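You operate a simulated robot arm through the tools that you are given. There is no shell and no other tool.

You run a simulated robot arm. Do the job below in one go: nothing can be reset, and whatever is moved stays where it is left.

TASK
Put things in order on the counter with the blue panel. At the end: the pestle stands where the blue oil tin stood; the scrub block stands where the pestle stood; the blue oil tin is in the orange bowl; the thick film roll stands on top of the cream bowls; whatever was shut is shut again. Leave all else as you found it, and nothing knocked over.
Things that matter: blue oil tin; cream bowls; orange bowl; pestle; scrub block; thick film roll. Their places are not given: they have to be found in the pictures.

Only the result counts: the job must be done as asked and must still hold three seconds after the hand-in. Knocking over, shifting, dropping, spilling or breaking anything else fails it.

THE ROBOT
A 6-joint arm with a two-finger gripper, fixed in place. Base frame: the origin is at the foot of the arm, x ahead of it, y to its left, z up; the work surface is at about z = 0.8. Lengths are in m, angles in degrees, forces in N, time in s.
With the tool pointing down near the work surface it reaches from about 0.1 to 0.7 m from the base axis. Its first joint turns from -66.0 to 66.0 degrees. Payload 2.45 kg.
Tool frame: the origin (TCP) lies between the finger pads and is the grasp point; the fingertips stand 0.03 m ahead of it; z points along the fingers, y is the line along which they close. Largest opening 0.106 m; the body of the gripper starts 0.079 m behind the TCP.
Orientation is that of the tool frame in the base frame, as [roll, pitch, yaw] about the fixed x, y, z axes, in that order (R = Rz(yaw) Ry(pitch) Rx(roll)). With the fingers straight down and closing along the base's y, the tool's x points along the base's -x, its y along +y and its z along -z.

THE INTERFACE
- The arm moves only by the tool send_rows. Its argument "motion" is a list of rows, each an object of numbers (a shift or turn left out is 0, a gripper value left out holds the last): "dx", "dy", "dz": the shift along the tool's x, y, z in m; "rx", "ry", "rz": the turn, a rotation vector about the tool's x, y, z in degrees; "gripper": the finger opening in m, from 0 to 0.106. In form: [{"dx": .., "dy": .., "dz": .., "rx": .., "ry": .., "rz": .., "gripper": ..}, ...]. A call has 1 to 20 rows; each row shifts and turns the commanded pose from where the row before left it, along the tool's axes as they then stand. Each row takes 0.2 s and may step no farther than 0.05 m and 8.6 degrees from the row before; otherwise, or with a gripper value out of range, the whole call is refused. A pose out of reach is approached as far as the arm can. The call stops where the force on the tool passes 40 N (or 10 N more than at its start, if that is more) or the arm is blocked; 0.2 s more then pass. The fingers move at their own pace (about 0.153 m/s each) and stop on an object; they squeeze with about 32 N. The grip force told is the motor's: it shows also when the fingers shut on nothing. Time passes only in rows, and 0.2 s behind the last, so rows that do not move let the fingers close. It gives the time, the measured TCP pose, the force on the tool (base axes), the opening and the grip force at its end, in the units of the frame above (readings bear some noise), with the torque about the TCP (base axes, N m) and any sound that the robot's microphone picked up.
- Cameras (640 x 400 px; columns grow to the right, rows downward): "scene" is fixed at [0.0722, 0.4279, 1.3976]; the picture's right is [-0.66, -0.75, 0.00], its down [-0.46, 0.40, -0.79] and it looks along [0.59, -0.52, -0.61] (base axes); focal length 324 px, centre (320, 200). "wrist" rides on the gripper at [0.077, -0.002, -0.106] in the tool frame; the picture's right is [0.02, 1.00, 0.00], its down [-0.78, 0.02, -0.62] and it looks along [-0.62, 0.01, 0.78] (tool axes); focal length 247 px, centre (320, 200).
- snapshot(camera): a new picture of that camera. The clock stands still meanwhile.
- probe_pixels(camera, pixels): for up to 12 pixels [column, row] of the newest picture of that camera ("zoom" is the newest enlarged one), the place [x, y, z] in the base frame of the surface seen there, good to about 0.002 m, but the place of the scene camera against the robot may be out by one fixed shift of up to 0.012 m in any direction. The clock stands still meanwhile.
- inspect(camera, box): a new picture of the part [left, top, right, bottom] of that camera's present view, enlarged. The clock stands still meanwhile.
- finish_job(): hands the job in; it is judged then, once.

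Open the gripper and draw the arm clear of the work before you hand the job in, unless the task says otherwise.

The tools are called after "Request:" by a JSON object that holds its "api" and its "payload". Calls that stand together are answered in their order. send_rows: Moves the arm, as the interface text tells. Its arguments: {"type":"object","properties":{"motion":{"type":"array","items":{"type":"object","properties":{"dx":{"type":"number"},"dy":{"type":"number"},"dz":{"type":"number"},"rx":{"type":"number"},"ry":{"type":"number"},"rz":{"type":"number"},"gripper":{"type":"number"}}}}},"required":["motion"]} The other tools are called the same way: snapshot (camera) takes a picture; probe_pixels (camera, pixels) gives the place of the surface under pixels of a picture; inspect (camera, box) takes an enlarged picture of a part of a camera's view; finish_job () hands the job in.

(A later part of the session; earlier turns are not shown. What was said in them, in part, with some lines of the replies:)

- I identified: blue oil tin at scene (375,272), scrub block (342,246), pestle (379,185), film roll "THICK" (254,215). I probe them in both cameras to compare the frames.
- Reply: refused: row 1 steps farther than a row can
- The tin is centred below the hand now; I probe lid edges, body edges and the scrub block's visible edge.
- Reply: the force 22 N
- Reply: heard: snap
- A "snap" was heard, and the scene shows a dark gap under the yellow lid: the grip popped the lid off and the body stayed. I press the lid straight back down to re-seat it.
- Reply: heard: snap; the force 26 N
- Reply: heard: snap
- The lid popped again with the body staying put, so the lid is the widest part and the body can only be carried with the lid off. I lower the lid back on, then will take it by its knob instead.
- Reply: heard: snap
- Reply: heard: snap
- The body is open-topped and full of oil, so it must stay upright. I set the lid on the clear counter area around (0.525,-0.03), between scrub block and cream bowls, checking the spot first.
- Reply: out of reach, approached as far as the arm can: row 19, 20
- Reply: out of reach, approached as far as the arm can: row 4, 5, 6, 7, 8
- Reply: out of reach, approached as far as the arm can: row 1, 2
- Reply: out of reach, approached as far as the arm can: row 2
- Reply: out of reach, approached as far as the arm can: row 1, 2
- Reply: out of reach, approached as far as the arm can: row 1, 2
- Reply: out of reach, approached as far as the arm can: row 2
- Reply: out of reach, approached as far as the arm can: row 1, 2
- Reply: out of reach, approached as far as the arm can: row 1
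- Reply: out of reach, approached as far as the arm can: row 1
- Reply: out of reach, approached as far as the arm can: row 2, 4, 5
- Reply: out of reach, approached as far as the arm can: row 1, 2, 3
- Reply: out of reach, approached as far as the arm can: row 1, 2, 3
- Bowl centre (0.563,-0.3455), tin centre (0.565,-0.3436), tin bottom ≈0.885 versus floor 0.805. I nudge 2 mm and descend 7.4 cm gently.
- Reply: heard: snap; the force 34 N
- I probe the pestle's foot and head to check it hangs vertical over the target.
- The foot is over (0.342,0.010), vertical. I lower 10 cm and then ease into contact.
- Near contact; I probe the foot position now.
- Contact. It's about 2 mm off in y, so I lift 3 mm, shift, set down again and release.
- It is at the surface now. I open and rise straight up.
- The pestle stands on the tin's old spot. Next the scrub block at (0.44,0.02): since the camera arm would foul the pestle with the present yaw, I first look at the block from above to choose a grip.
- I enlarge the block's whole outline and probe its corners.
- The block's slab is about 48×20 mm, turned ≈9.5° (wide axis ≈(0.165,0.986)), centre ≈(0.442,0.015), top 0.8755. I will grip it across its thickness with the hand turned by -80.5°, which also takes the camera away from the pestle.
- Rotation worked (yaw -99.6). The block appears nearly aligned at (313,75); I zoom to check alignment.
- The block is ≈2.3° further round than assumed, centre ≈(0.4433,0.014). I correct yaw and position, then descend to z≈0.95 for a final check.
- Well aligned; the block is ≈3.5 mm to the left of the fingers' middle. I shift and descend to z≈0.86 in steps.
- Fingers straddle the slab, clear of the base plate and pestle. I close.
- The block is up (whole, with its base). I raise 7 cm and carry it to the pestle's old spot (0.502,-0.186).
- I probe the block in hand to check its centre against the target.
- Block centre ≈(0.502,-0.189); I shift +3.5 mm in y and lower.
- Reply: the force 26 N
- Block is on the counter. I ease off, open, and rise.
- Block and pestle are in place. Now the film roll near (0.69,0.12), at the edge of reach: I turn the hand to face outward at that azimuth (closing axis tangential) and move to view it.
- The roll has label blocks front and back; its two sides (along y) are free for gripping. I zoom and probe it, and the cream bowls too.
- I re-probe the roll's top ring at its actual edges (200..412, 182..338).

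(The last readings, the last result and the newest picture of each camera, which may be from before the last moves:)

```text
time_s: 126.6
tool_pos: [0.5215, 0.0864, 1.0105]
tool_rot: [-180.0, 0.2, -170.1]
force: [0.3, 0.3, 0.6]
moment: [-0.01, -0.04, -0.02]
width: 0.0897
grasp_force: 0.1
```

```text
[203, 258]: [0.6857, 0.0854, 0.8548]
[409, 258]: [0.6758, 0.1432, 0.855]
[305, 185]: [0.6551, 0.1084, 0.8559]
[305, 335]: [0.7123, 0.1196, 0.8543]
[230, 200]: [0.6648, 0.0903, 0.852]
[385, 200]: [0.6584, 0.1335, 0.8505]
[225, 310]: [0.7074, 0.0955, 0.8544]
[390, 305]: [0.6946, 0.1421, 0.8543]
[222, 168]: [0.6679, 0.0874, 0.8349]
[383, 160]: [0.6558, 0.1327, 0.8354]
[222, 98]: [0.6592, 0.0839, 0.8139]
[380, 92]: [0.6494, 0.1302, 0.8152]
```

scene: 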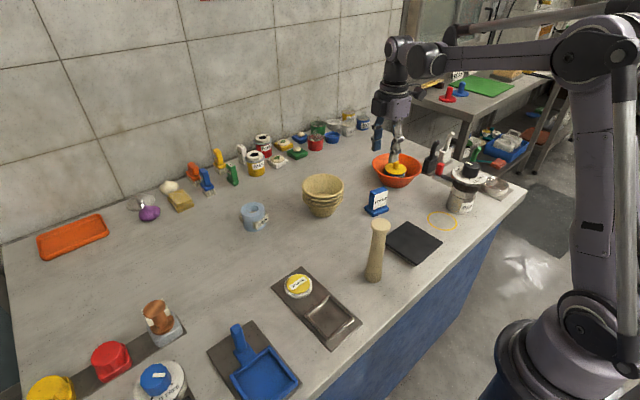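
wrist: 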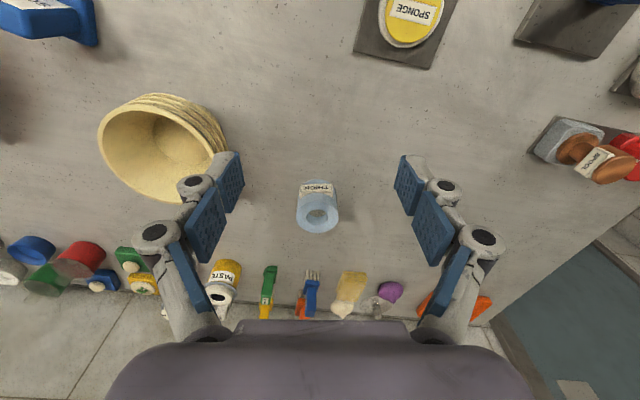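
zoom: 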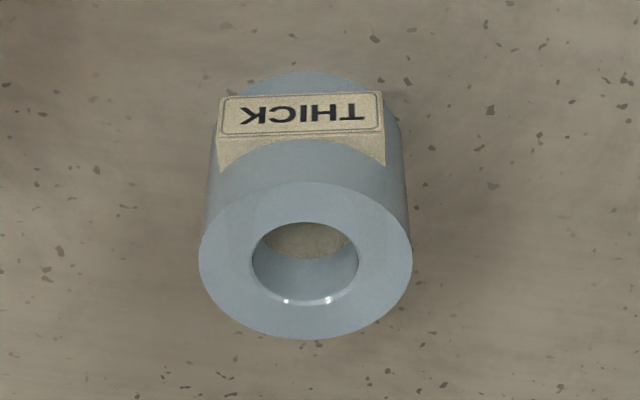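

Roll: centre ≈(0.6825,0.114), radius 29 mm, top 0.855, r≈0.692 – too near the reach limit for a vertical hand. I tilt the hand 15° (fingers outward) and approach to just above it.

Request:
{"api": "send_rows", "payload": {"motion": [{"ry": -7.5}, {"ry": -7.5}, {}, {"dx": -0.0274, "dz": 0.0239}, {"dx": -0.0274, "dz": 0.0239}, {"dx": -0.0274, "dz": 0.0239}, {"dx": -0.0274, "dz": 0.0239}, {}, {}]}}

Request:
{"api": "snapshot", "payload": {"camera": "wrist"}}

Request:
{"api": "snapshot", "payload": {"camera": "scene"}}

```text
time_s: 128.6
tool_pos: [0.6508, 0.1099, 0.9449]
tool_rot: [180.0, 15.1, -170.1]
force: [0.7, -0.5, 0.0]
moment: [-0.02, 0.0, 0.02]
width: 0.0901
grasp_force: 0.1
```

```text
taken
```

wrist: 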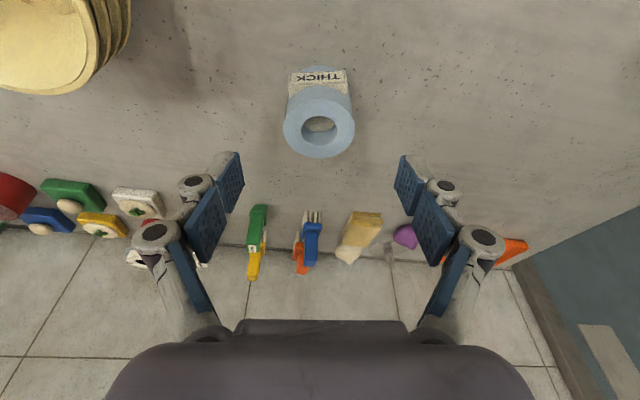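

```text
taken
```

scene: 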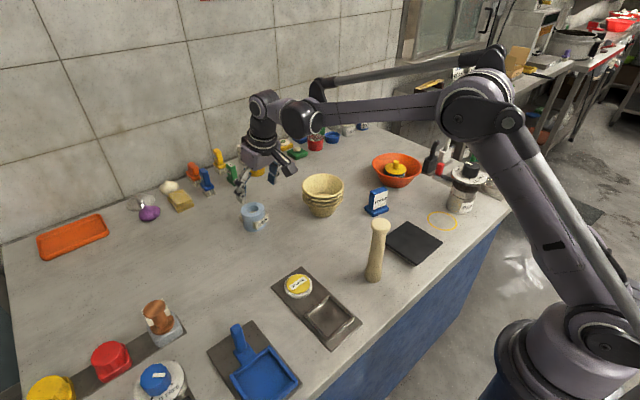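

Tilted approach works (pitch 15.1°, elbow up). I re-measure the roll's top ring from here.

Request:
{"api": "inspect", "payload": {"camera": "wrist", "box": [270, 60, 370, 165]}}

Request:
{"api": "probe_pixels", "payload": {"camera": "zoom", "pixels": [[185, 240], [450, 240], [318, 120], [318, 365], [205, 170], [430, 165], [318, 230], [215, 70], [420, 60]]}}

```text
3.81 times, centred on (320, 112) of wrist
```

zoom: 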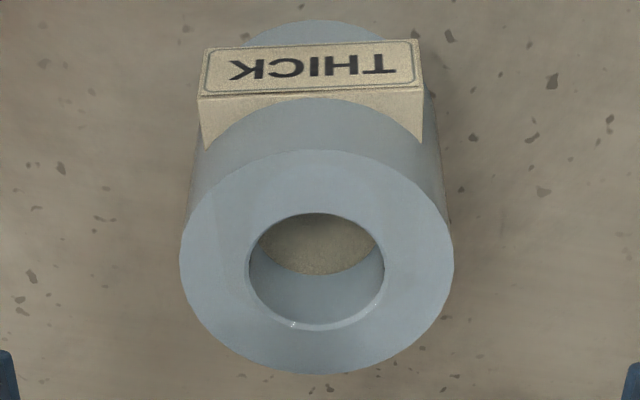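

```text
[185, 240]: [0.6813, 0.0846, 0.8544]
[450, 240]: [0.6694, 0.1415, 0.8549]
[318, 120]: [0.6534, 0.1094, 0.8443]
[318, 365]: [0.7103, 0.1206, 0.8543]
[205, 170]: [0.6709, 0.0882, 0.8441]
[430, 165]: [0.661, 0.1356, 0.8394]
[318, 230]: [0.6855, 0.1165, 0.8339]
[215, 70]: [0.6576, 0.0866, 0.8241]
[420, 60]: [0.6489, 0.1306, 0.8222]
```

Roll centre ≈(0.682,0.115). I move over it (tips still above), then straight down in two steps with opening 0.08.

Request:
{"api": "send_rows", "payload": {"motion": [{"dx": -0.0105, "dz": 0.0131, "gripper": 0.08}, {"dx": -0.0104, "dz": 0.0132}, {}, {"dx": 0.0056, "dz": 0.0209}, {}]}}

Request:
{"api": "inspect", "payload": {"camera": "wrist", "box": [220, 80, 420, 220]}}

Request:
{"api": "inspect", "payload": {"camera": "scene", "box": [210, 150, 310, 240]}}

```text
time_s: 129.8
tool_pos: [0.6763, 0.1133, 0.9066]
tool_rot: [-180.0, 15.1, -170.1]
force: [0.3, 0.3, -0.2]
moment: [0.02, -0.01, 0.01]
width: 0.0804
grasp_force: 0.1
```

```text
2.86 times, centred on (320, 150) of wrist
```

zoom: 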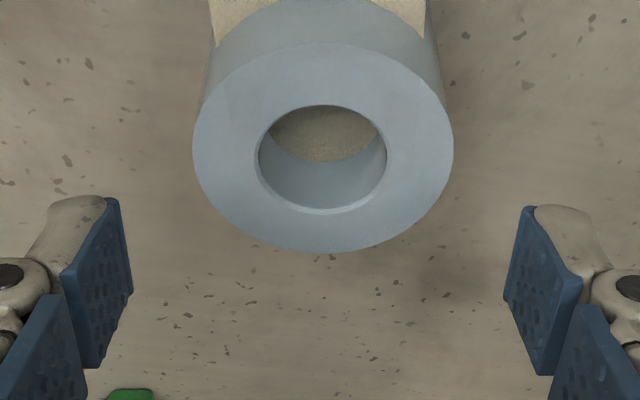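

```text
4.44 times, centred on (260, 195) of scene
```

zoom: 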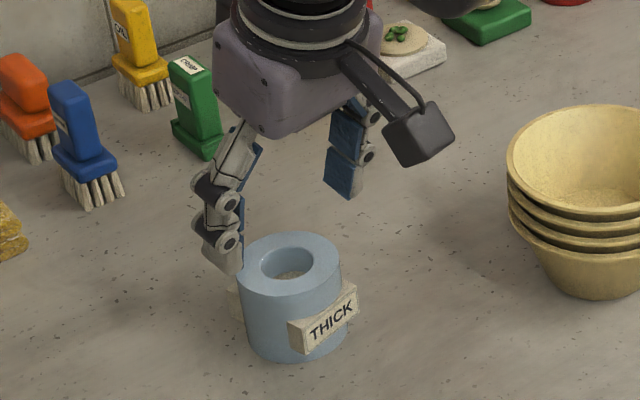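

Centred between fingers. Down to TCP z≈0.860.

Request:
{"api": "send_rows", "payload": {"motion": [{"dx": 0.006, "dz": 0.0225}, {"dx": 0.006, "dz": 0.0225}, {}, {}]}}

Request:
{"api": "snapshot", "payload": {"camera": "wrist"}}

Request:
{"api": "inspect", "payload": {"camera": "scene", "box": [210, 150, 310, 240]}}

```text
time_s: 130.8
tool_pos: [0.6744, 0.1141, 0.8591]
tool_rot: [179.9, 15.2, -170.1]
force: [0.2, 0.4, 0.3]
moment: [0.0, 0.02, 0.03]
width: 0.0802
grasp_force: 0.0
```

```text
taken
```

wrist: 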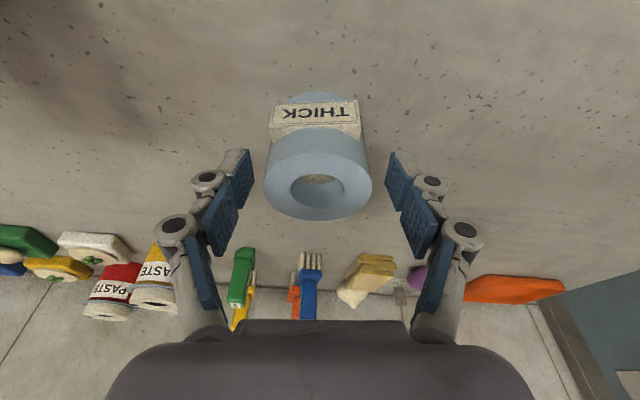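

```text
4.44 times, centred on (260, 195) of scene
```

zoom: 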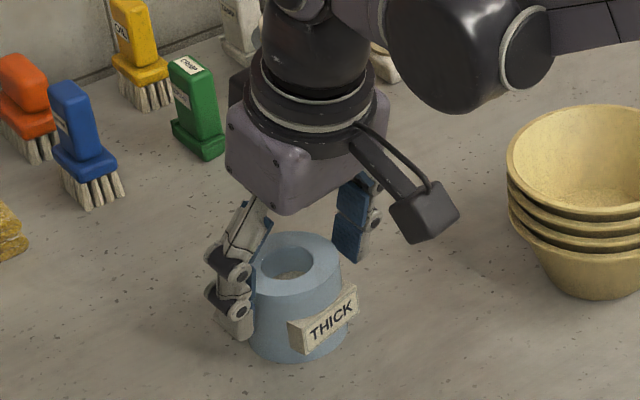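

Both fingers are beside the roll's upper half. I close and test-lift.

Request:
{"api": "send_rows", "payload": {"motion": [{"gripper": 0.048}, {}, {}, {}]}}

Request:
{"api": "send_rows", "payload": {"motion": [{"dx": -0.0005, "dz": -0.0019}, {"dx": -0.001, "dz": -0.0039}, {"dx": -0.0016, "dz": -0.0058}, {}]}}

Request:
{"api": "inspect", "payload": {"camera": "scene", "box": [210, 150, 310, 240]}}

```text
time_s: 131.8
tool_pos: [0.6757, 0.1136, 0.859]
tool_rot: [180.0, 15.1, -170.2]
force: [-0.5, -2.0, 5.1]
moment: [0.02, 0.02, -0.03]
width: 0.0611
grasp_force: 32.4
```

```text
time_s: 132.8
tool_pos: [0.6761, 0.1141, 0.8712]
tool_rot: [-180.0, 15.2, -170.1]
force: [-1.5, 0.3, -1.5]
moment: [0.01, -0.01, -0.01]
width: 0.061
grasp_force: 32.0
```

```text
4.44 times, centred on (260, 195) of scene
```

zoom: 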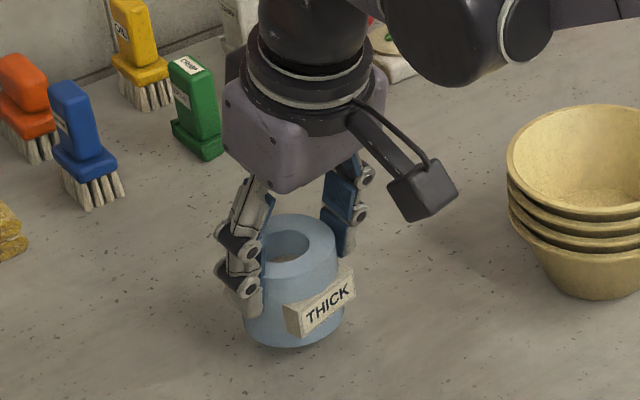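

Roll held (width 0.061, radius 30.5 mm). I raise it, draw it inward, and stop half-way to the bowls to measure their inside.

Request:
{"api": "send_rows", "payload": {"motion": [{"dx": -0.0052, "dz": -0.0193}, {"dx": -0.0078, "dz": -0.029}, {"dx": 0.0212, "dz": -0.0368}, {"dx": 0.0212, "dz": -0.0368}, {"dx": 0.003, "dy": -0.012, "dz": -0.0008}, {"dx": 0.0058, "dy": -0.0238, "dz": -0.0015}, {"dx": 0.0058, "dy": -0.0238, "dz": -0.0015}, {"dx": 0.003, "dy": -0.012, "dz": -0.0008}, {}, {}]}}

Request:
{"api": "snapshot", "payload": {"camera": "wrist"}}

Request:
{"api": "snapshot", "payload": {"camera": "scene"}}

```text
time_s: 135.0
tool_pos: [0.6108, 0.0305, 0.9821]
tool_rot: [-179.9, 15.1, -170.1]
force: [0.5, 0.4, -0.8]
moment: [0.02, 0.01, 0.0]
width: 0.0613
grasp_force: 32.4
```

```text
taken
```

wrist: 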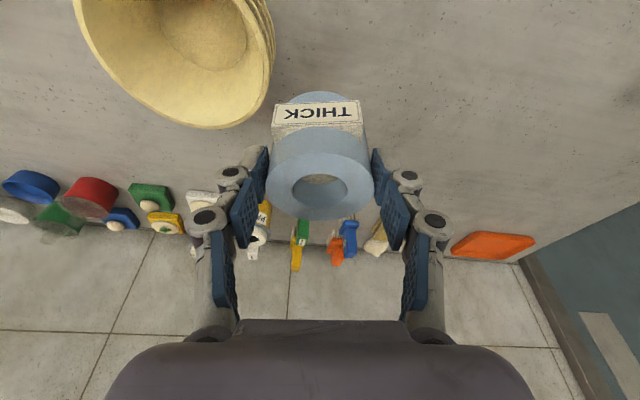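

```text
taken
```

scene: 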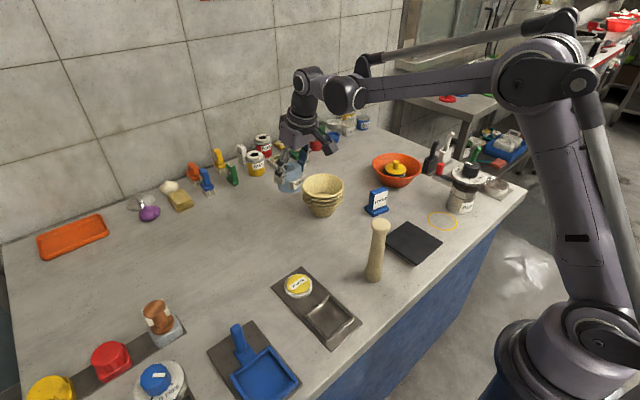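

The bowl is cut off at the image top; I draw the hand 8 cm inward to see all of it.

Request:
{"api": "send_rows", "payload": {"motion": [{"dx": 0.029, "dz": -0.0078}, {"dx": 0.0387, "dz": -0.0104}, {"dx": 0.0193, "dz": -0.0052}, {}, {}]}}

Request:
{"api": "snapshot", "payload": {"camera": "wrist"}}

Request:
{"api": "inspect", "payload": {"camera": "wrist", "box": [60, 40, 270, 200]}}

```text
time_s: 136.2
tool_pos: [0.5232, 0.0137, 0.9836]
tool_rot: [180.0, 15.1, -170.1]
force: [-0.1, -0.7, -0.6]
moment: [0.03, 0.02, -0.01]
width: 0.061
grasp_force: 32.6
```

```text
taken
```

wrist: 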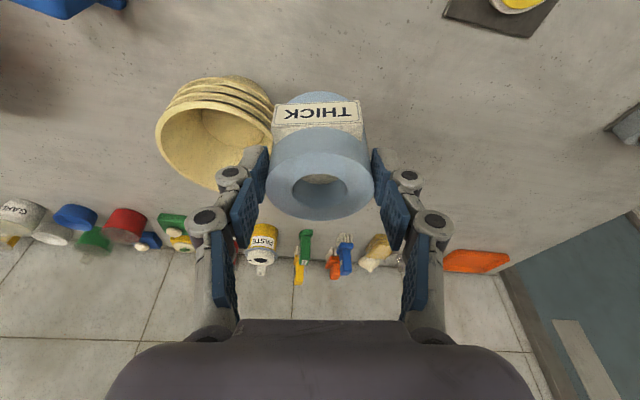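

```text
2.50 times, centred on (165, 120) of wrist
```

zoom: 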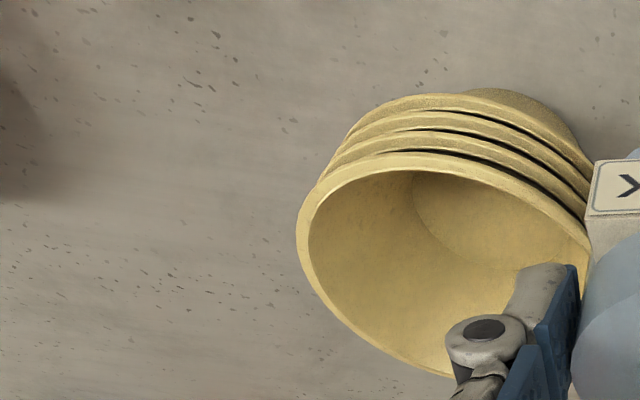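

Part is hidden by the finger; I shift the hand sideways (+y) 5 cm and slightly outward for a clear view.

Request:
{"api": "send_rows", "payload": {"motion": [{"dx": -0.0145, "dy": 0.025, "dz": 0.0039}, {"dx": -0.0145, "dy": 0.025, "dz": 0.0039}, {}, {}]}}

Request:
{"api": "inspect", "payload": {"camera": "wrist", "box": [60, 20, 270, 180]}}

```text
time_s: 137.2
tool_pos: [0.5428, 0.0678, 0.9806]
tool_rot: [-179.9, 15.0, -170.1]
force: [-0.4, 0.5, -1.3]
moment: [-0.05, 0.01, 0.0]
width: 0.0609
grasp_force: 31.8
```

```text
2.50 times, centred on (165, 100) of wrist
```

zoom: 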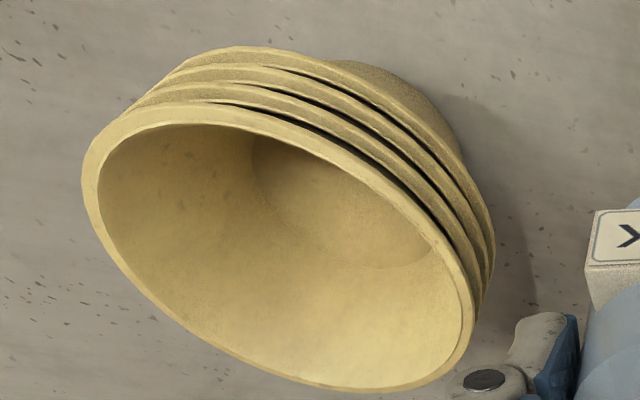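

Full rim visible. I probe twelve points round it, then the interior.

Request:
{"api": "probe_pixels", "payload": {"camera": "zoom", "pixels": [[90, 185], [125, 130], [200, 115], [300, 148], [390, 210], [445, 270], [468, 330], [440, 373], [370, 385], [250, 355], [160, 293], [108, 235]]}}

Request:
{"api": "probe_pixels", "payload": {"camera": "zoom", "pixels": [[255, 140], [250, 180], [280, 235], [340, 265], [400, 265], [425, 255], [340, 210], [300, 180], [230, 200], [300, 280], [380, 300], [200, 250]]}}

```text
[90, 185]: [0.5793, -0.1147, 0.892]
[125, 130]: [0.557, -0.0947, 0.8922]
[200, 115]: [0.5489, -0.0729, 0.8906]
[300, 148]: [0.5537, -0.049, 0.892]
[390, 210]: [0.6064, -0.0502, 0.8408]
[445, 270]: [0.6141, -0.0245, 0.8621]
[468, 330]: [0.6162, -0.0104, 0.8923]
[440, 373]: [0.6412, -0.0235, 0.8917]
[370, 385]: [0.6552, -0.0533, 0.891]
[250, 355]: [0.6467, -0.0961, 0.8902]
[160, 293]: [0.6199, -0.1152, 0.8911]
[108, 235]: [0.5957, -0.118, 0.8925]
```

```text
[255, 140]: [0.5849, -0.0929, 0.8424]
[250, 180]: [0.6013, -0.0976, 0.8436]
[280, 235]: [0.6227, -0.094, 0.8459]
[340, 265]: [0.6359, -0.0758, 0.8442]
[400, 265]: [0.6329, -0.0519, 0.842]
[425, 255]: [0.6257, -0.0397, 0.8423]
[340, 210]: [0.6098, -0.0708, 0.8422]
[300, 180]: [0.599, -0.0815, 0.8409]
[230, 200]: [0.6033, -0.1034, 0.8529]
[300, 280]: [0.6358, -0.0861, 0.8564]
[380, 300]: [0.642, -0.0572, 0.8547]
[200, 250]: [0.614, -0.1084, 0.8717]
```

Bowl interior: centre ≈(0.6027,-0.0645), floor radius ≈33.5 mm at z 0.8415, rim inner ≈52 mm. With the present low grip the fingers would have only ~2 mm to the wall, so I set the roll down here on free counter and regrip it higher with a vertical hand.

Request:
{"api": "send_rows", "payload": {"motion": [{"dx": 0.0052, "dz": 0.0193}, {"dx": 0.0078, "dz": 0.029}, {"dx": 0.0078, "dz": 0.029}, {"dx": 0.0065, "dz": 0.0242}, {"dx": 0.0026, "dz": 0.0097}, {}]}}

Request:
{"api": "inspect", "payload": {"camera": "scene", "box": [240, 170, 360, 270]}}

```text
time_s: 138.6
tool_pos: [0.5413, 0.069, 0.8671]
tool_rot: [-180.0, 15.1, -170.1]
force: [-0.2, 0.2, -0.9]
moment: [0.02, -0.04, -0.04]
width: 0.0611
grasp_force: 31.9
```

```text
4.00 times, centred on (300, 220) of scene
```

zoom: 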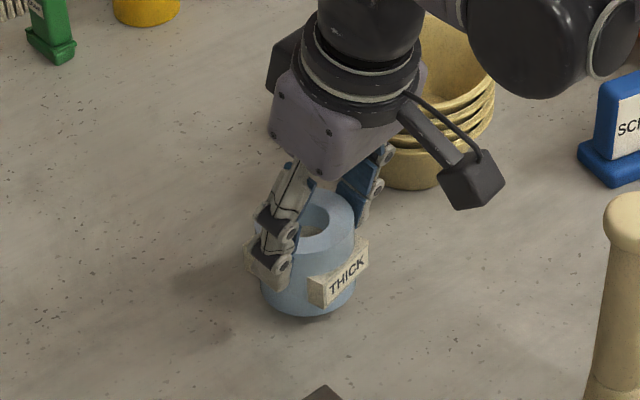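

Clear all around; I ease it to the counter.

Request:
{"api": "send_rows", "payload": {"motion": [{"dx": 0.001, "dz": 0.0039}, {"dx": 0.0005, "dz": 0.0019}, {}]}}

Request:
{"api": "send_rows", "payload": {"motion": [{"dx": 0.0003, "dz": 0.001}, {}]}}

```text
time_s: 139.4
tool_pos: [0.5437, 0.0693, 0.8605]
tool_rot: [-180.0, 15.1, -170.1]
force: [-0.3, 0.2, -1.1]
moment: [-0.02, 0.01, 0.02]
width: 0.061
grasp_force: 32.3
```

```text
time_s: 140.0
tool_pos: [0.5429, 0.0699, 0.8604]
tool_rot: [180.0, 15.1, -170.1]
force: [0.1, 0.0, -0.6]
moment: [0.0, 0.0, 0.0]
width: 0.0612
grasp_force: 32.1
```

Request:
{"api": "send_rows", "payload": {"motion": [{"dx": 0.0003, "dz": 0.001}, {}]}}

Request:
{"api": "send_rows", "payload": {"motion": [{"dx": 0.0002, "dz": 0.0007}, {}]}}

```text
time_s: 140.6
tool_pos: [0.5438, 0.0688, 0.8606]
tool_rot: [179.9, 15.1, -170.1]
force: [0.8, 0.1, -1.8]
moment: [0.06, 0.05, 0.01]
width: 0.0612
grasp_force: 31.9
```

```text
time_s: 141.2
tool_pos: [0.5442, 0.0693, 0.8589]
tool_rot: [-180.0, 15.1, -170.0]
force: [-0.8, -0.5, -1.0]
moment: [-0.01, 0.0, 0.01]
width: 0.0611
grasp_force: 32.1
```

Request:
{"api": "send_rows", "payload": {"motion": [{"dx": 0.0003, "dz": 0.001}, {}]}}

Request:
{"api": "inspect", "payload": {"camera": "scene", "box": [270, 200, 350, 260]}}

```text
time_s: 141.8
tool_pos: [0.5446, 0.0686, 0.8589]
tool_rot: [180.0, 15.1, -170.1]
force: [-3.4, 1.8, 11.3]
moment: [0.26, 0.11, -0.01]
width: 0.0611
grasp_force: 31.6
```

```text
6.67 times, centred on (310, 230) of scene
```

zoom: 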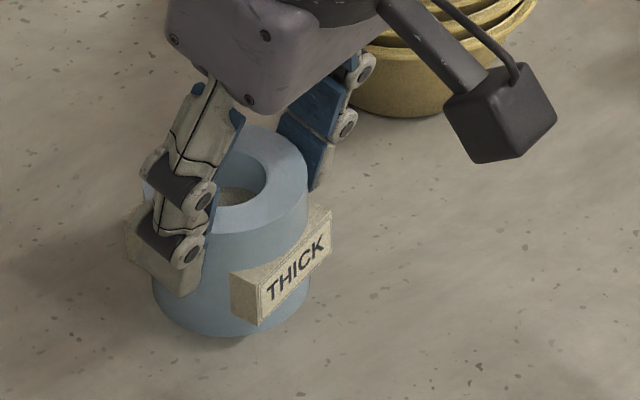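

In contact (11 N). I open, rise vertically clear of the roll, and bring the hand back to vertical.

Request:
{"api": "send_rows", "payload": {"motion": [{"gripper": 0.07}, {}, {"gripper": 0.08}, {}, {"dx": -0.0052, "dz": -0.0193}, {"dx": -0.0078, "dz": -0.029}, {"dx": -0.0104, "dz": -0.0386}, {"dx": -0.0104, "dz": -0.0386}, {"ry": 7.5}, {"ry": 7.5}, {}, {}]}}

Request:
{"api": "snapshot", "payload": {"camera": "wrist"}}

Request:
{"api": "inspect", "payload": {"camera": "wrist", "box": [260, 110, 380, 210]}}

```text
time_s: 144.4
tool_pos: [0.5441, 0.0694, 0.9895]
tool_rot: [-180.0, 0.2, -170.1]
force: [0.1, -1.1, 0.1]
moment: [-0.01, 0.02, 0.01]
width: 0.0798
grasp_force: 0.1
```

```text
taken
```

wrist: 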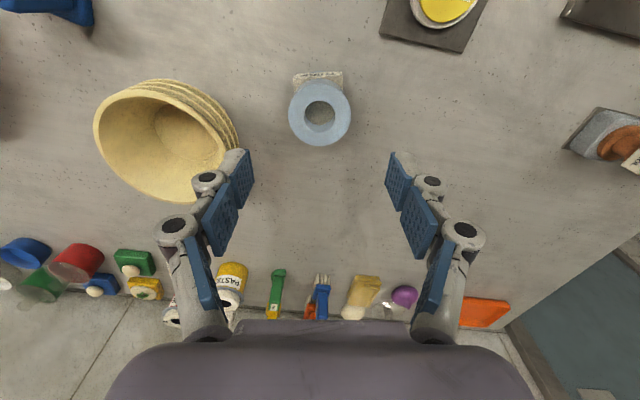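

```text
4.00 times, centred on (320, 160) of wrist
```

zoom: 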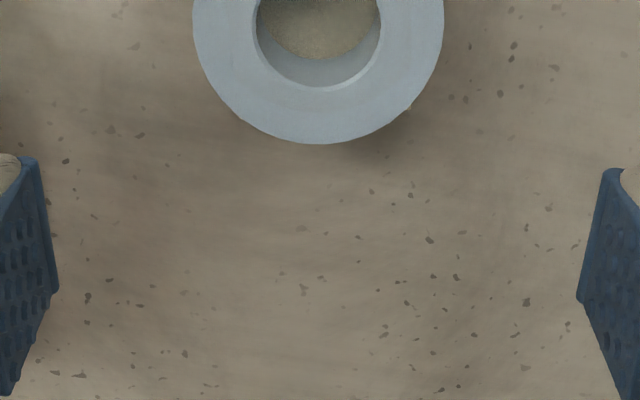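

The roll stands on the counter at wrist (319,113). I zoom and probe its ring and labels precisely.

Request:
{"api": "inspect", "payload": {"camera": "wrist", "box": [270, 60, 370, 155]}}

Request:
{"api": "probe_pixels", "payload": {"camera": "zoom", "pixels": [[195, 220], [437, 220], [316, 95], [316, 345], [235, 130], [395, 130], [225, 305], [405, 305], [212, 55], [405, 45], [212, 75], [403, 70]]}}

```text
4.21 times, centred on (320, 108) of wrist
```

zoom: 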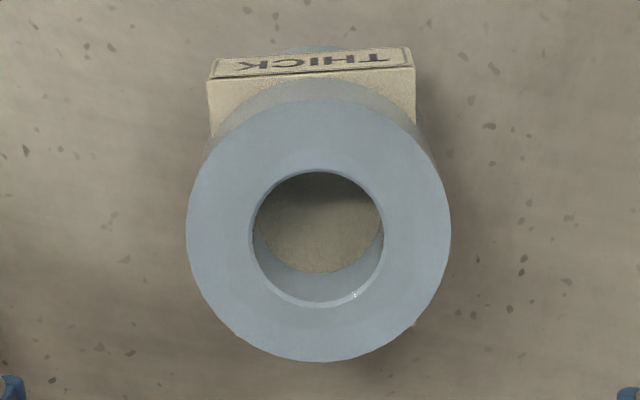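

```text
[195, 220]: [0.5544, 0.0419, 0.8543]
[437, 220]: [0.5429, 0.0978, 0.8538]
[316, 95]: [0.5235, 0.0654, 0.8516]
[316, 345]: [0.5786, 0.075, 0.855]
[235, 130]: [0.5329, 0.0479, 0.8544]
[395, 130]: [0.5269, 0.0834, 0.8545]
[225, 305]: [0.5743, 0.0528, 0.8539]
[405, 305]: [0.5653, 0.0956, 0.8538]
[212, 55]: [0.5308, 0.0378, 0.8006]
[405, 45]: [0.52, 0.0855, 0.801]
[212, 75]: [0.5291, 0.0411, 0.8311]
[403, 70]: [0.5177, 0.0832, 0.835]
```

Roll centre ≈(0.553,0.0705), label corners ≈38.6 mm out, just fitting the bowl. I regrip with the vertical hand holding only the top 15 mm (TCP z≈0.870).

Request:
{"api": "send_rows", "payload": {"motion": [{"dx": -0.009, "dy": -0.0005}, {"dz": 0.04}, {"dz": 0.04}, {"dz": 0.03}, {"dz": 0.0095}, {}]}}

Request:
{"api": "inspect", "payload": {"camera": "wrist", "box": [220, 100, 420, 240]}}

```text
time_s: 145.8
tool_pos: [0.5529, 0.0681, 0.8675]
tool_rot: [179.9, 0.2, -170.1]
force: [-0.8, 0.3, 0.8]
moment: [-0.02, 0.01, 0.03]
width: 0.08
grasp_force: 0.0
```

```text
2.86 times, centred on (320, 170) of wrist
```

zoom: 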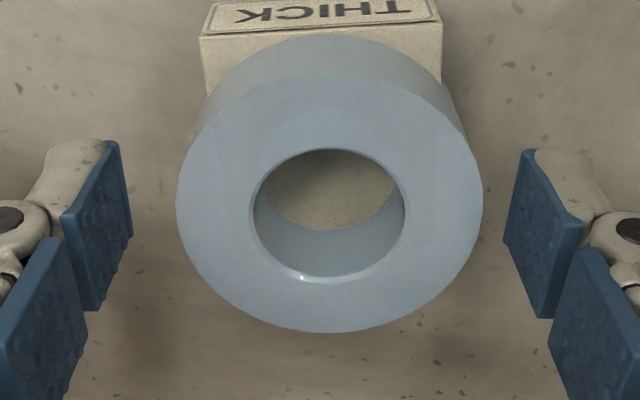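

The roll is ≈2 mm toward +y; I shift, close and test-lift.

Request:
{"api": "send_rows", "payload": {"motion": [{"dy": 0.002}, {}, {"gripper": 0.048}, {}, {}, {}]}}

Request:
{"api": "send_rows", "payload": {"motion": [{"dz": -0.003}, {"dz": -0.007}, {}]}}

Request:
{"api": "inspect", "payload": {"camera": "scene", "box": [260, 190, 350, 260]}}

```text
time_s: 147.2
tool_pos: [0.5523, 0.0704, 0.8689]
tool_rot: [-180.0, 0.1, -170.1]
force: [0.7, 1.1, 6.8]
moment: [-0.16, -0.02, 0.0]
width: 0.0612
grasp_force: 31.8
```

```text
time_s: 148.0
tool_pos: [0.5538, 0.0726, 0.8787]
tool_rot: [-180.0, 0.1, -170.0]
force: [0.0, -0.8, -1.4]
moment: [-0.01, 0.01, 0.01]
width: 0.0611
grasp_force: 32.4
```

```text
5.71 times, centred on (305, 225) of scene
```

zoom: 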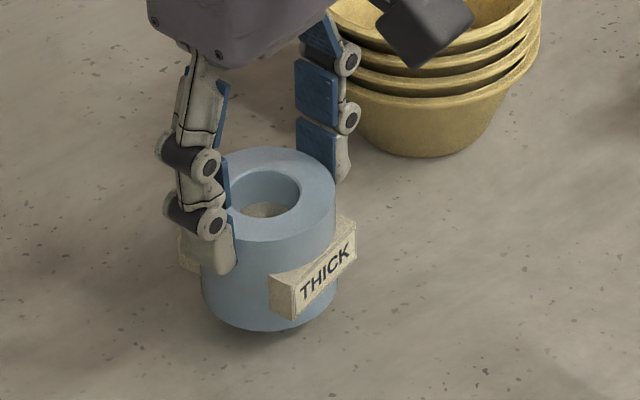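

Lifted cleanly. I raise it to z≈0.99 and carry it above the bowls' centre (0.6027,-0.0645).

Request:
{"api": "send_rows", "payload": {"motion": [{"dz": -0.02}, {"dz": -0.03}, {"dz": -0.035}, {"dz": -0.025}, {"dx": -0.0018, "dy": -0.0101}, {"dx": -0.0037, "dy": -0.0202}, {"dx": -0.0037, "dy": -0.0202}, {"dx": -0.0037, "dy": -0.0202}, {"dx": -0.0037, "dy": -0.0202}, {"dx": -0.0037, "dy": -0.0202}, {"dx": -0.0037, "dy": -0.0202}, {"dx": -0.0018, "dy": -0.0101}, {}, {}]}}

Request:
{"api": "send_rows", "payload": {"motion": [{}]}}

Request:
{"api": "snapshot", "payload": {"camera": "wrist"}}

Request:
{"api": "inspect", "payload": {"camera": "scene", "box": [270, 120, 390, 230]}}

```text
time_s: 151.0
tool_pos: [0.6029, -0.0628, 0.988]
tool_rot: [-179.9, 0.2, -170.1]
force: [0.4, 0.2, -1.1]
moment: [0.03, 0.01, -0.03]
width: 0.061
grasp_force: 32.2
```

```text
time_s: 151.4
tool_pos: [0.6023, -0.0624, 0.9893]
tool_rot: [179.9, 0.1, -170.1]
force: [0.1, 0.1, -2.3]
moment: [-0.01, 0.03, 0.02]
width: 0.061
grasp_force: 32.0
```

```text
taken
```

wrist: 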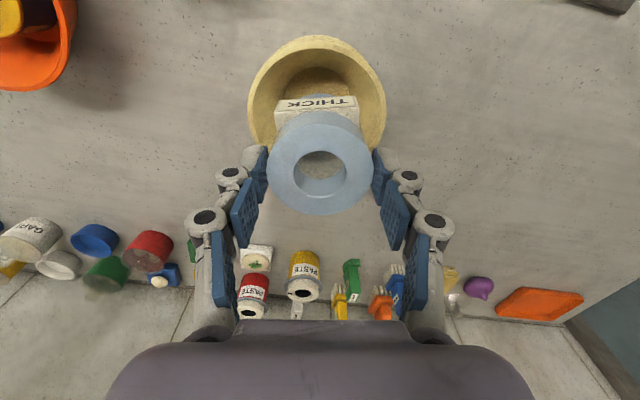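

```text
3.64 times, centred on (330, 175) of scene
```

zoom: 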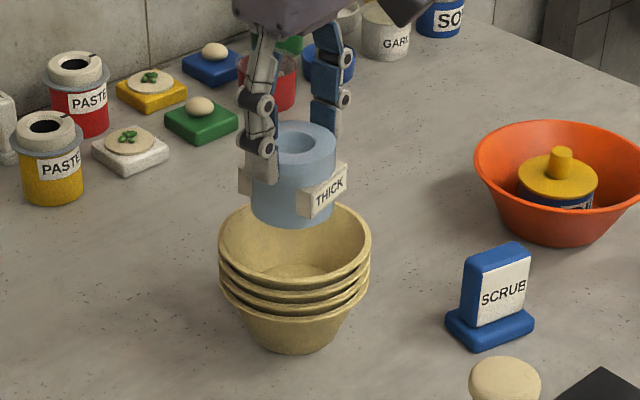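

I probe the visible rim and the roll's top ring to refine relative alignment.

Request:
{"api": "inspect", "payload": {"camera": "wrist", "box": [235, 25, 405, 225]}}

Request:
{"api": "probe_pixels", "payload": {"camera": "wrist", "pixels": [[251, 100], [383, 100], [258, 75], [376, 75], [317, 38], [283, 46], [350, 46], [268, 165], [371, 165], [320, 213], [320, 115], [253, 120]]}}

```text
2.00 times, centred on (320, 125) of wrist
```

zoom: 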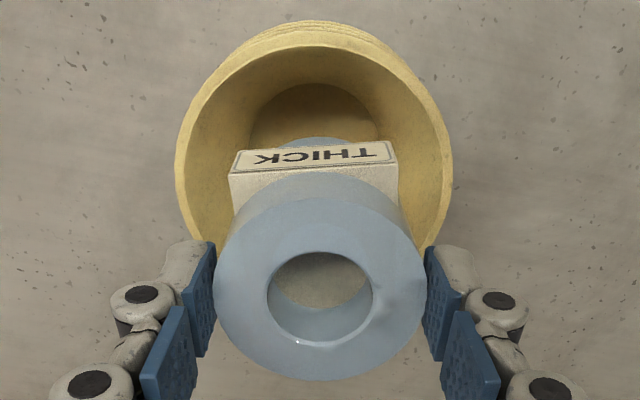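

```text
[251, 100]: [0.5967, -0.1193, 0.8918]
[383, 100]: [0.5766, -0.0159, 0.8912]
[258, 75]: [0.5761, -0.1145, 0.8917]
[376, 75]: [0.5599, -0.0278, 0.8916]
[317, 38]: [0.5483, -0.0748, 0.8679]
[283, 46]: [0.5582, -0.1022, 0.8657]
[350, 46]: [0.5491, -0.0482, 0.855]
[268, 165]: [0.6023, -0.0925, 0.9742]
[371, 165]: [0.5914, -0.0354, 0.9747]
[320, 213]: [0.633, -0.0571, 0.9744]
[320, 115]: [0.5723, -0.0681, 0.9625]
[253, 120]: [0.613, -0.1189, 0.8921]
```

Roll ≈(0.603,-0.0625) versus bowl ≈(0.602,-0.0646): I shift 2 mm and lower 6.5 cm into the top bowl.

Request:
{"api": "send_rows", "payload": {"motion": [{"dx": 0.0013, "dy": -0.0018}, {"dz": 0.015}, {"dz": 0.02}, {"dz": 0.015}, {"dz": 0.01}, {"dz": 0.005}, {}]}}

Request:
{"api": "inspect", "payload": {"camera": "wrist", "box": [220, 60, 420, 230]}}

Request:
{"api": "inspect", "payload": {"camera": "scene", "box": [280, 150, 370, 225]}}

```text
time_s: 153.0
tool_pos: [0.6009, -0.0641, 0.9233]
tool_rot: [179.9, 0.1, -170.0]
force: [-2.7, 2.3, 20.8]
moment: [0.09, 0.11, -0.07]
width: 0.0605
grasp_force: 31.8
```

```text
2.35 times, centred on (320, 145) of wrist
```

zoom: 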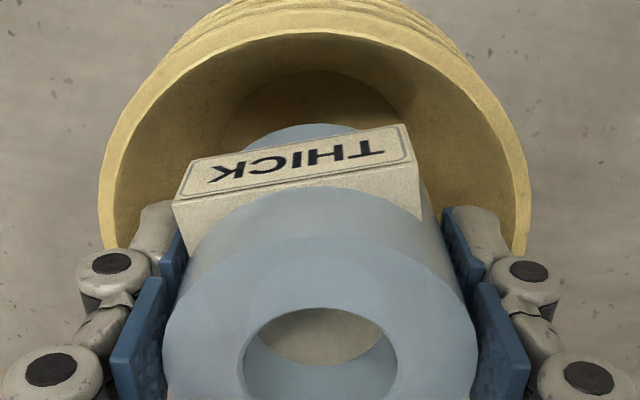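

```text
5.33 times, centred on (325, 188) of scene
```

zoom: 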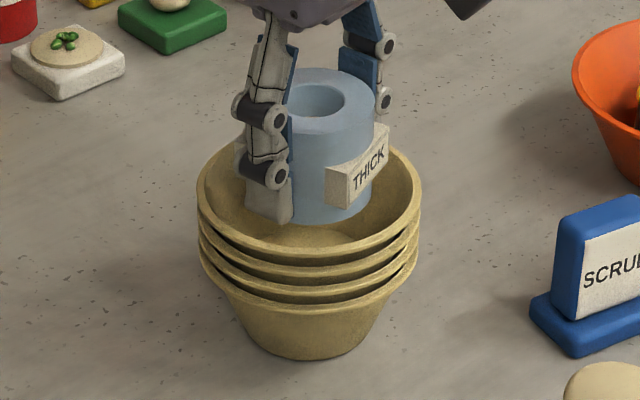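

Contact (21 N) already with the roll ≈12 mm above the bowl floor – sooner than expected. I back off 3 mm and probe what might be touching (finger knuckles, labels, rim).

Request:
{"api": "send_rows", "payload": {"motion": [{"dz": -0.003}, {}]}}

Request:
{"api": "inspect", "payload": {"camera": "wrist", "box": [220, 60, 420, 230]}}

Request:
{"api": "probe_pixels", "payload": {"camera": "zoom", "pixels": [[85, 265], [135, 275], [555, 275], [500, 275], [145, 215], [490, 215], [108, 240], [520, 240], [185, 205], [410, 140], [20, 370], [600, 370]]}}

```text
time_s: 153.6
tool_pos: [0.601, -0.0653, 0.9271]
tool_rot: [-179.9, 0.0, -170.0]
force: [-0.2, 0.3, -0.8]
moment: [0.0, 0.0, 0.0]
width: 0.0604
grasp_force: 31.4
```

```text
2.35 times, centred on (320, 145) of wrist
```

zoom: 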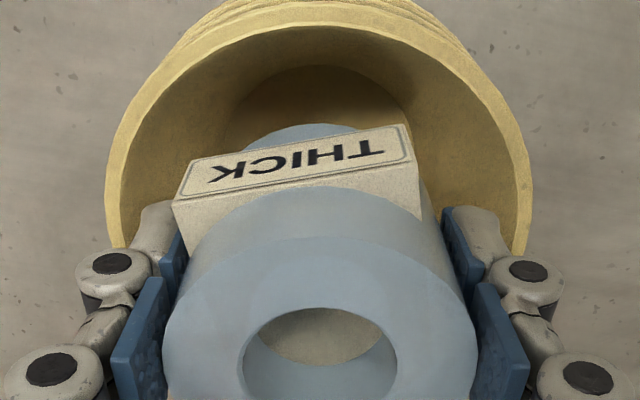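

```text
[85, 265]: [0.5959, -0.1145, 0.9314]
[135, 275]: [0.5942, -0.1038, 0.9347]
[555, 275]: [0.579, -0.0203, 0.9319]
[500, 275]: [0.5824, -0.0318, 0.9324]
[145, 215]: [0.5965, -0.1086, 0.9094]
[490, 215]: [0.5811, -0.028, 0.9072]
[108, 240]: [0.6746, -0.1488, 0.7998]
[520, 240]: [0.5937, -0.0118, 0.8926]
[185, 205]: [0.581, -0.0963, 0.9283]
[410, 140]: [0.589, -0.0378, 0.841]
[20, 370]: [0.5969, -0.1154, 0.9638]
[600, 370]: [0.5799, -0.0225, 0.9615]
```

Fingers are inside the rim and knuckles above it, so a label corner touched; the roll also seems to have turned a little. I probe the ring's levelness and label corners.

Request:
{"api": "probe_pixels", "payload": {"camera": "zoom", "pixels": [[180, 330], [460, 330], [318, 245], [318, 392], [215, 280], [425, 275], [178, 205], [418, 160], [190, 165], [403, 128], [180, 195], [415, 175]]}}

Request:
{"api": "inspect", "payload": {"camera": "scene", "box": [290, 155, 360, 215]}}

```text
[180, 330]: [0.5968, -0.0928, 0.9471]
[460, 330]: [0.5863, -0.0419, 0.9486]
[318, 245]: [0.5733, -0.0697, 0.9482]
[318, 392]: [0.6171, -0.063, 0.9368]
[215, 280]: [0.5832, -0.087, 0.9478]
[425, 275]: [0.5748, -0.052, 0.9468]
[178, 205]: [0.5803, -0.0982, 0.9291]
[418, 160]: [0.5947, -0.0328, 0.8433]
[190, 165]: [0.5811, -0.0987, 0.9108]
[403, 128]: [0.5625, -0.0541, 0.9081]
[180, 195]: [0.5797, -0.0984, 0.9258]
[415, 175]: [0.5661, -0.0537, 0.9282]
```

```text
6.67 times, centred on (325, 185) of scene
```

zoom: 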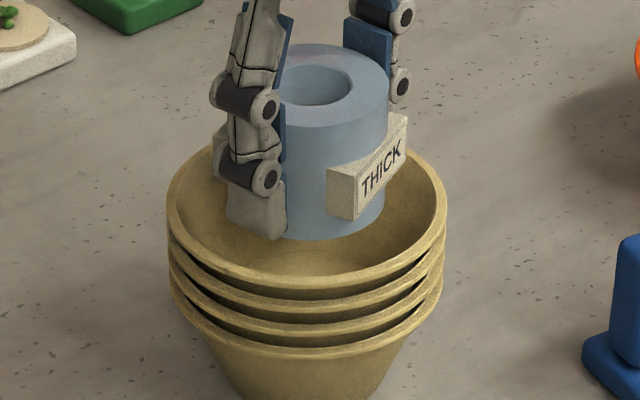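

The ring top is now 21 mm above the TCP: the roll slid up through the fingers by ≈35 mm, because its bottom met firm support at z≈0.89 – rim height. So the stack supports things at its top. I lower by single millimetres to confirm firm contact before letting go.

Request:
{"api": "send_rows", "payload": {"motion": [{"dz": 0.001}, {}]}}

Request:
{"api": "send_rows", "payload": {"motion": [{"dz": 0.001}, {}]}}

Request:
{"api": "send_rows", "payload": {"motion": [{"dz": 0.0005}, {}]}}

```text
time_s: 154.2
tool_pos: [0.6006, -0.065, 0.9265]
tool_rot: [180.0, 0.1, -170.1]
force: [-0.6, 0.3, -1.5]
moment: [-0.02, 0.01, -0.01]
width: 0.06
grasp_force: 31.9
```

```text
time_s: 154.8
tool_pos: [0.6012, -0.0657, 0.9253]
tool_rot: [-180.0, 0.0, -170.2]
force: [-0.2, 0.6, -1.9]
moment: [-0.05, 0.01, 0.03]
width: 0.0601
grasp_force: 31.9
```

```text
time_s: 155.4
tool_pos: [0.6026, -0.0676, 0.9234]
tool_rot: [-180.0, 0.1, -170.1]
force: [-0.1, 0.2, -1.4]
moment: [-0.04, 0.0, -0.03]
width: 0.0601
grasp_force: 31.3
```

No contact yet; I continue in half-millimetre steps.

Request:
{"api": "send_rows", "payload": {"motion": [{"dz": 0.0005}, {}]}}

Request:
{"api": "send_rows", "payload": {"motion": [{"dz": 0.0005}, {}]}}

Request:
{"api": "inspect", "payload": {"camera": "wrist", "box": [220, 60, 420, 230]}}

Request:
{"api": "probe_pixels", "payload": {"camera": "zoom", "pixels": [[180, 330], [460, 330], [318, 245], [215, 280], [425, 275], [190, 165], [403, 128], [178, 205], [415, 175]]}}

```text
time_s: 156.0
tool_pos: [0.6004, -0.0656, 0.9229]
tool_rot: [-180.0, 0.1, -170.1]
force: [-0.9, -1.3, 6.2]
moment: [0.04, 0.04, 0.01]
width: 0.0604
grasp_force: 32.4
```

```text
time_s: 156.6
tool_pos: [0.6018, -0.0661, 0.9235]
tool_rot: [-179.9, 0.2, -170.0]
force: [1.8, 1.2, 5.6]
moment: [0.0, 0.11, -0.03]
width: 0.0603
grasp_force: 31.8
```

```text
2.35 times, centred on (320, 145) of wrist
```

zoom: 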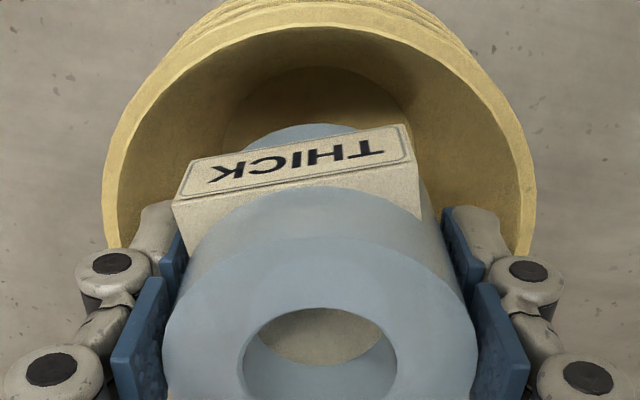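

```text
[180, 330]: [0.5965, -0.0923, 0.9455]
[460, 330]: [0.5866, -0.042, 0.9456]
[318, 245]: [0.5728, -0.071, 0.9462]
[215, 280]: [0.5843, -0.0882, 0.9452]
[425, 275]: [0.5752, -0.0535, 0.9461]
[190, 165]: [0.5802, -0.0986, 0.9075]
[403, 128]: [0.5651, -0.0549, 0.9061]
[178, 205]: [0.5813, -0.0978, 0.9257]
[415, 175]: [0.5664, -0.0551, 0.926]
```

Firm balanced contact with the roll's bottom at z≈0.891. I open just slightly (fingers still around it as a guard) and look.

Request:
{"api": "send_rows", "payload": {"motion": [{"gripper": 0.064}, {}, {}]}}

Request:
{"api": "inspect", "payload": {"camera": "wrist", "box": [220, 60, 420, 230]}}

Request:
{"api": "probe_pixels", "payload": {"camera": "zoom", "pixels": [[180, 330], [460, 330], [318, 245], [215, 280], [425, 275], [190, 165], [403, 128]]}}

Request:
{"api": "inspect", "payload": {"camera": "scene", "box": [290, 155, 360, 215]}}

```text
time_s: 157.4
tool_pos: [0.6002, -0.066, 0.9236]
tool_rot: [180.0, 0.2, -170.1]
force: [0.0, -0.4, 0.0]
moment: [0.03, -0.03, 0.03]
width: 0.0643
grasp_force: 0.1
```

```text
2.35 times, centred on (320, 145) of wrist
```

zoom: 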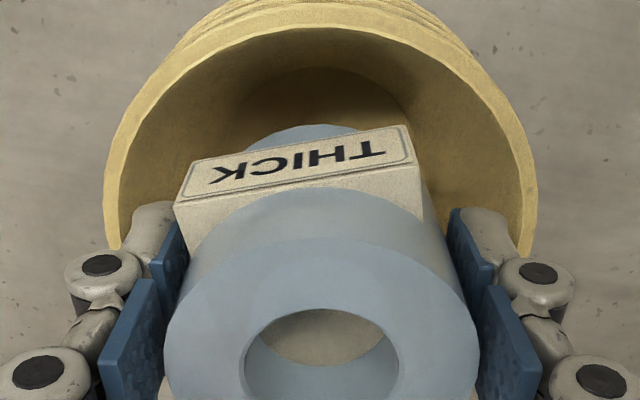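

```text
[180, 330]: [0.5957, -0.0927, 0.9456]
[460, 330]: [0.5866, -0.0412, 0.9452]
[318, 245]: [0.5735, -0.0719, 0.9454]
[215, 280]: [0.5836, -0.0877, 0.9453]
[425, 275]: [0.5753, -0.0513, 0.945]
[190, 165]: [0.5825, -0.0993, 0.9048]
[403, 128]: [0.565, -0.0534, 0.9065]
```

```text
6.67 times, centred on (325, 185) of scene
```

zoom: 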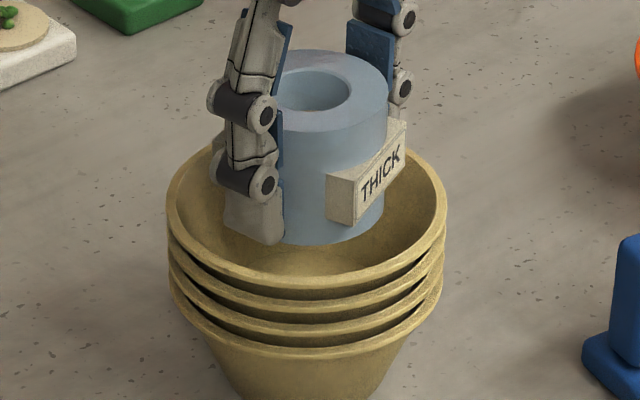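

Released, the roll stays put and level at 0.9455: it stands on the stack. I open a little more and rise straight up.

Request:
{"api": "send_rows", "payload": {"motion": [{"gripper": 0.076}, {}, {"dz": -0.02}, {"dz": -0.035}, {"dz": -0.04}, {"dx": 0.02, "dz": -0.01}, {"dx": 0.04}, {"dx": 0.04}, {}]}}

Request:
{"api": "snapshot", "payload": {"camera": "wrist"}}

Request:
{"api": "snapshot", "payload": {"camera": "scene"}}

Request:
{"api": "inspect", "payload": {"camera": "scene", "box": [270, 130, 390, 230]}}

```text
time_s: 159.4
tool_pos: [0.5013, -0.0813, 1.0262]
tool_rot: [180.0, 0.1, -170.1]
force: [0.4, 0.5, 0.3]
moment: [0.0, 0.0, 0.01]
width: 0.0762
grasp_force: 0.1
```

```text
taken
```

wrist: 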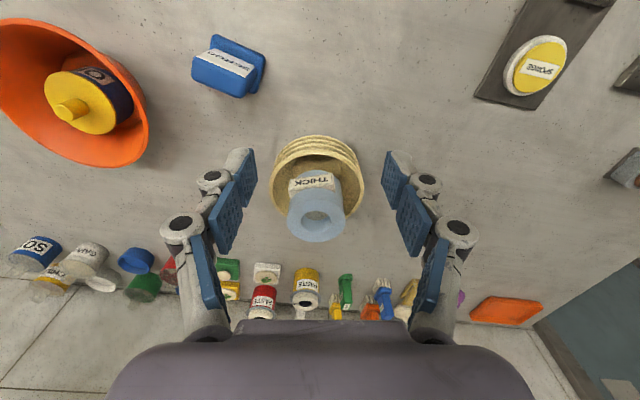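

```text
taken
```

scene: 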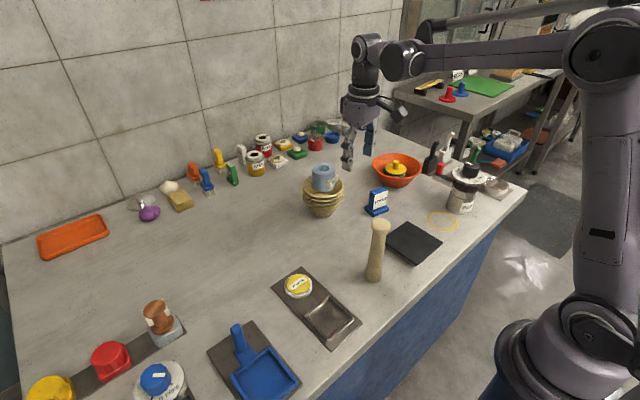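

```text
4.00 times, centred on (330, 180) of scene
```

zoom: 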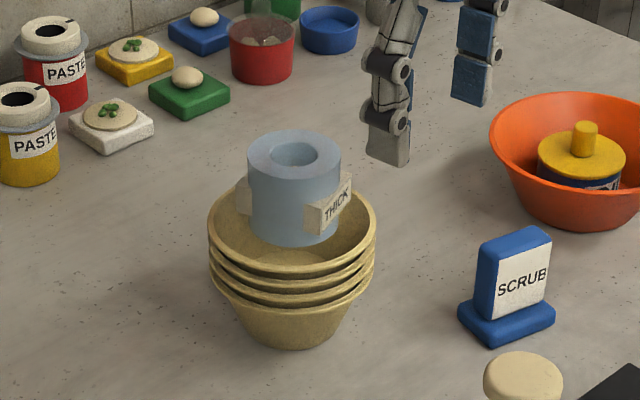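

All items are placed. I verify the scrub block's position, the bowls' rim and the roll from the wrist view.

Request:
{"api": "inspect", "payload": {"camera": "wrist", "box": [170, 20, 380, 250]}}

Request:
{"api": "probe_pixels", "payload": {"camera": "wrist", "pixels": [[194, 75], [240, 93], [212, 37], [264, 58], [262, 75], [220, 72], [289, 205], [347, 205], [318, 240], [318, 190], [363, 185], [276, 180]]}}

```text
1.74 times, centred on (275, 135) of wrist
```

zoom: 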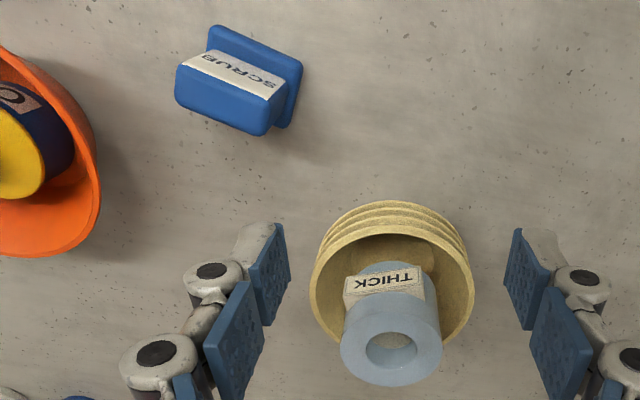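

```text
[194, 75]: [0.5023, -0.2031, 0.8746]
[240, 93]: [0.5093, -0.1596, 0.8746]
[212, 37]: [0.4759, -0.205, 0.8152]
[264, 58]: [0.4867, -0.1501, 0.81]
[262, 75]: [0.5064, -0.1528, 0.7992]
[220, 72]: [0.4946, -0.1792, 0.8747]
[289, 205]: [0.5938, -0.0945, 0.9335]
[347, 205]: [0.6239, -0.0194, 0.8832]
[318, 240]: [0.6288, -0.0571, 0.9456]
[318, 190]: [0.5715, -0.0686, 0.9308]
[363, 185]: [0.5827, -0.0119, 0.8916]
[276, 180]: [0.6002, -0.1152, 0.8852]
```

Everything is where it should be (scrub block within a few mm of the pestle's old spot, roll level on the stack). I raise the hand and withdraw it to near its starting pose, gripper open.

Request:
{"api": "send_rows", "payload": {"motion": [{"dz": -0.04}, {"dz": -0.04}, {"dx": 0.04}, {"dx": 0.04}, {"dx": 0.04}, {"dx": 0.04}, {"dx": 0.04, "gripper": 0.106}, {}, {}]}}

Request:
{"api": "snapshot", "payload": {"camera": "scene"}}

Request:
{"api": "inspect", "payload": {"camera": "scene", "box": [280, 130, 440, 290]}}

Request:
{"api": "snapshot", "payload": {"camera": "wrist"}}

```text
time_s: 161.4
tool_pos: [0.3084, -0.1149, 1.1099]
tool_rot: [-179.9, 0.1, -170.1]
force: [-0.2, 0.3, 0.7]
moment: [0.02, 0.02, -0.01]
width: 0.1061
grasp_force: 0.0
```

```text
taken
```

scene: 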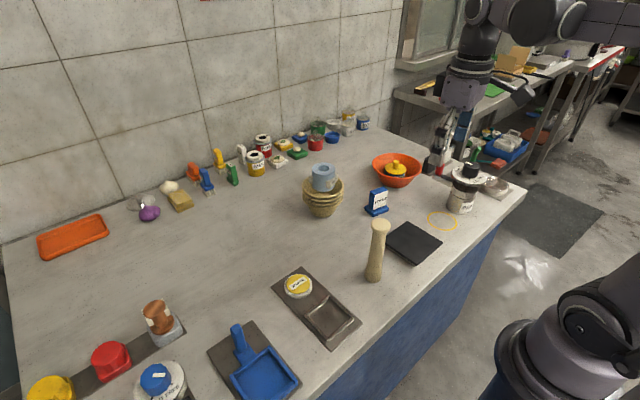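

```text
2.50 times, centred on (360, 210) of scene
```

zoom: 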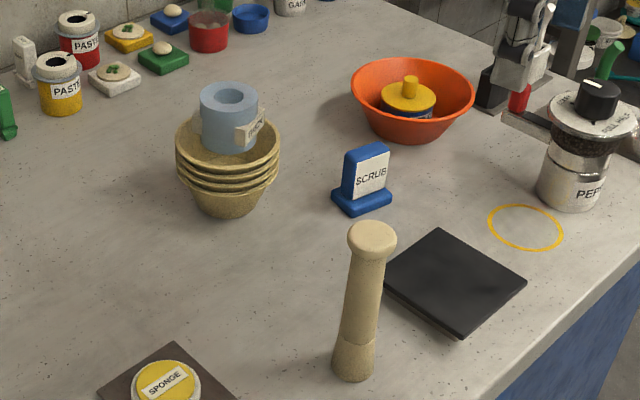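

```text
taken
```

wrist: 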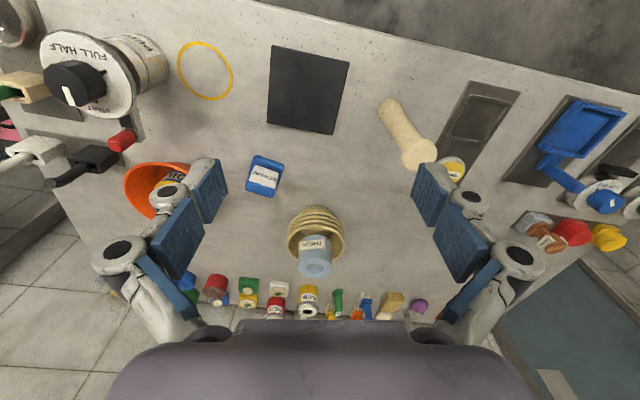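

The final pictures show the pestle on the tin's old spot, the scrub block on the pestle's old spot, the lidded tin in the orange bowl and the film roll standing on the cream bowls. Nothing else has moved and the arm is clear, so I hand the job in.

Request:
{"api": "finish_job", "payload": {}}

```text
The job is handed in.
```

I handed the job in with all four moves done and nothing knocked over. The last pictures show everything else where it was at the start.

- **Pestle:** it stands where the blue oil tin stood, within about 2 mm.
- **Scrub block:** it stands where the pestle stood, facing the same way as before. My last measurement put it about 6 mm off the pestle's exact spot, and I left it there.
- **Blue oil tin:** it is in the orange bowl with its lid snapped shut. The lid came off whenever I gripped the tin. I moved the open tin level, with no oil spilled that I could see, and pressed the lid back on in the bowl. A snap sounded, and the lid sits at its original height.
- **Thick film roll:** it stands level on the cream bowls, at rim height rather than down inside the top bowl. It met firm support there and stayed put after I let go.

The gripper is open and the arm is back near its starting pose, clear of the counter.
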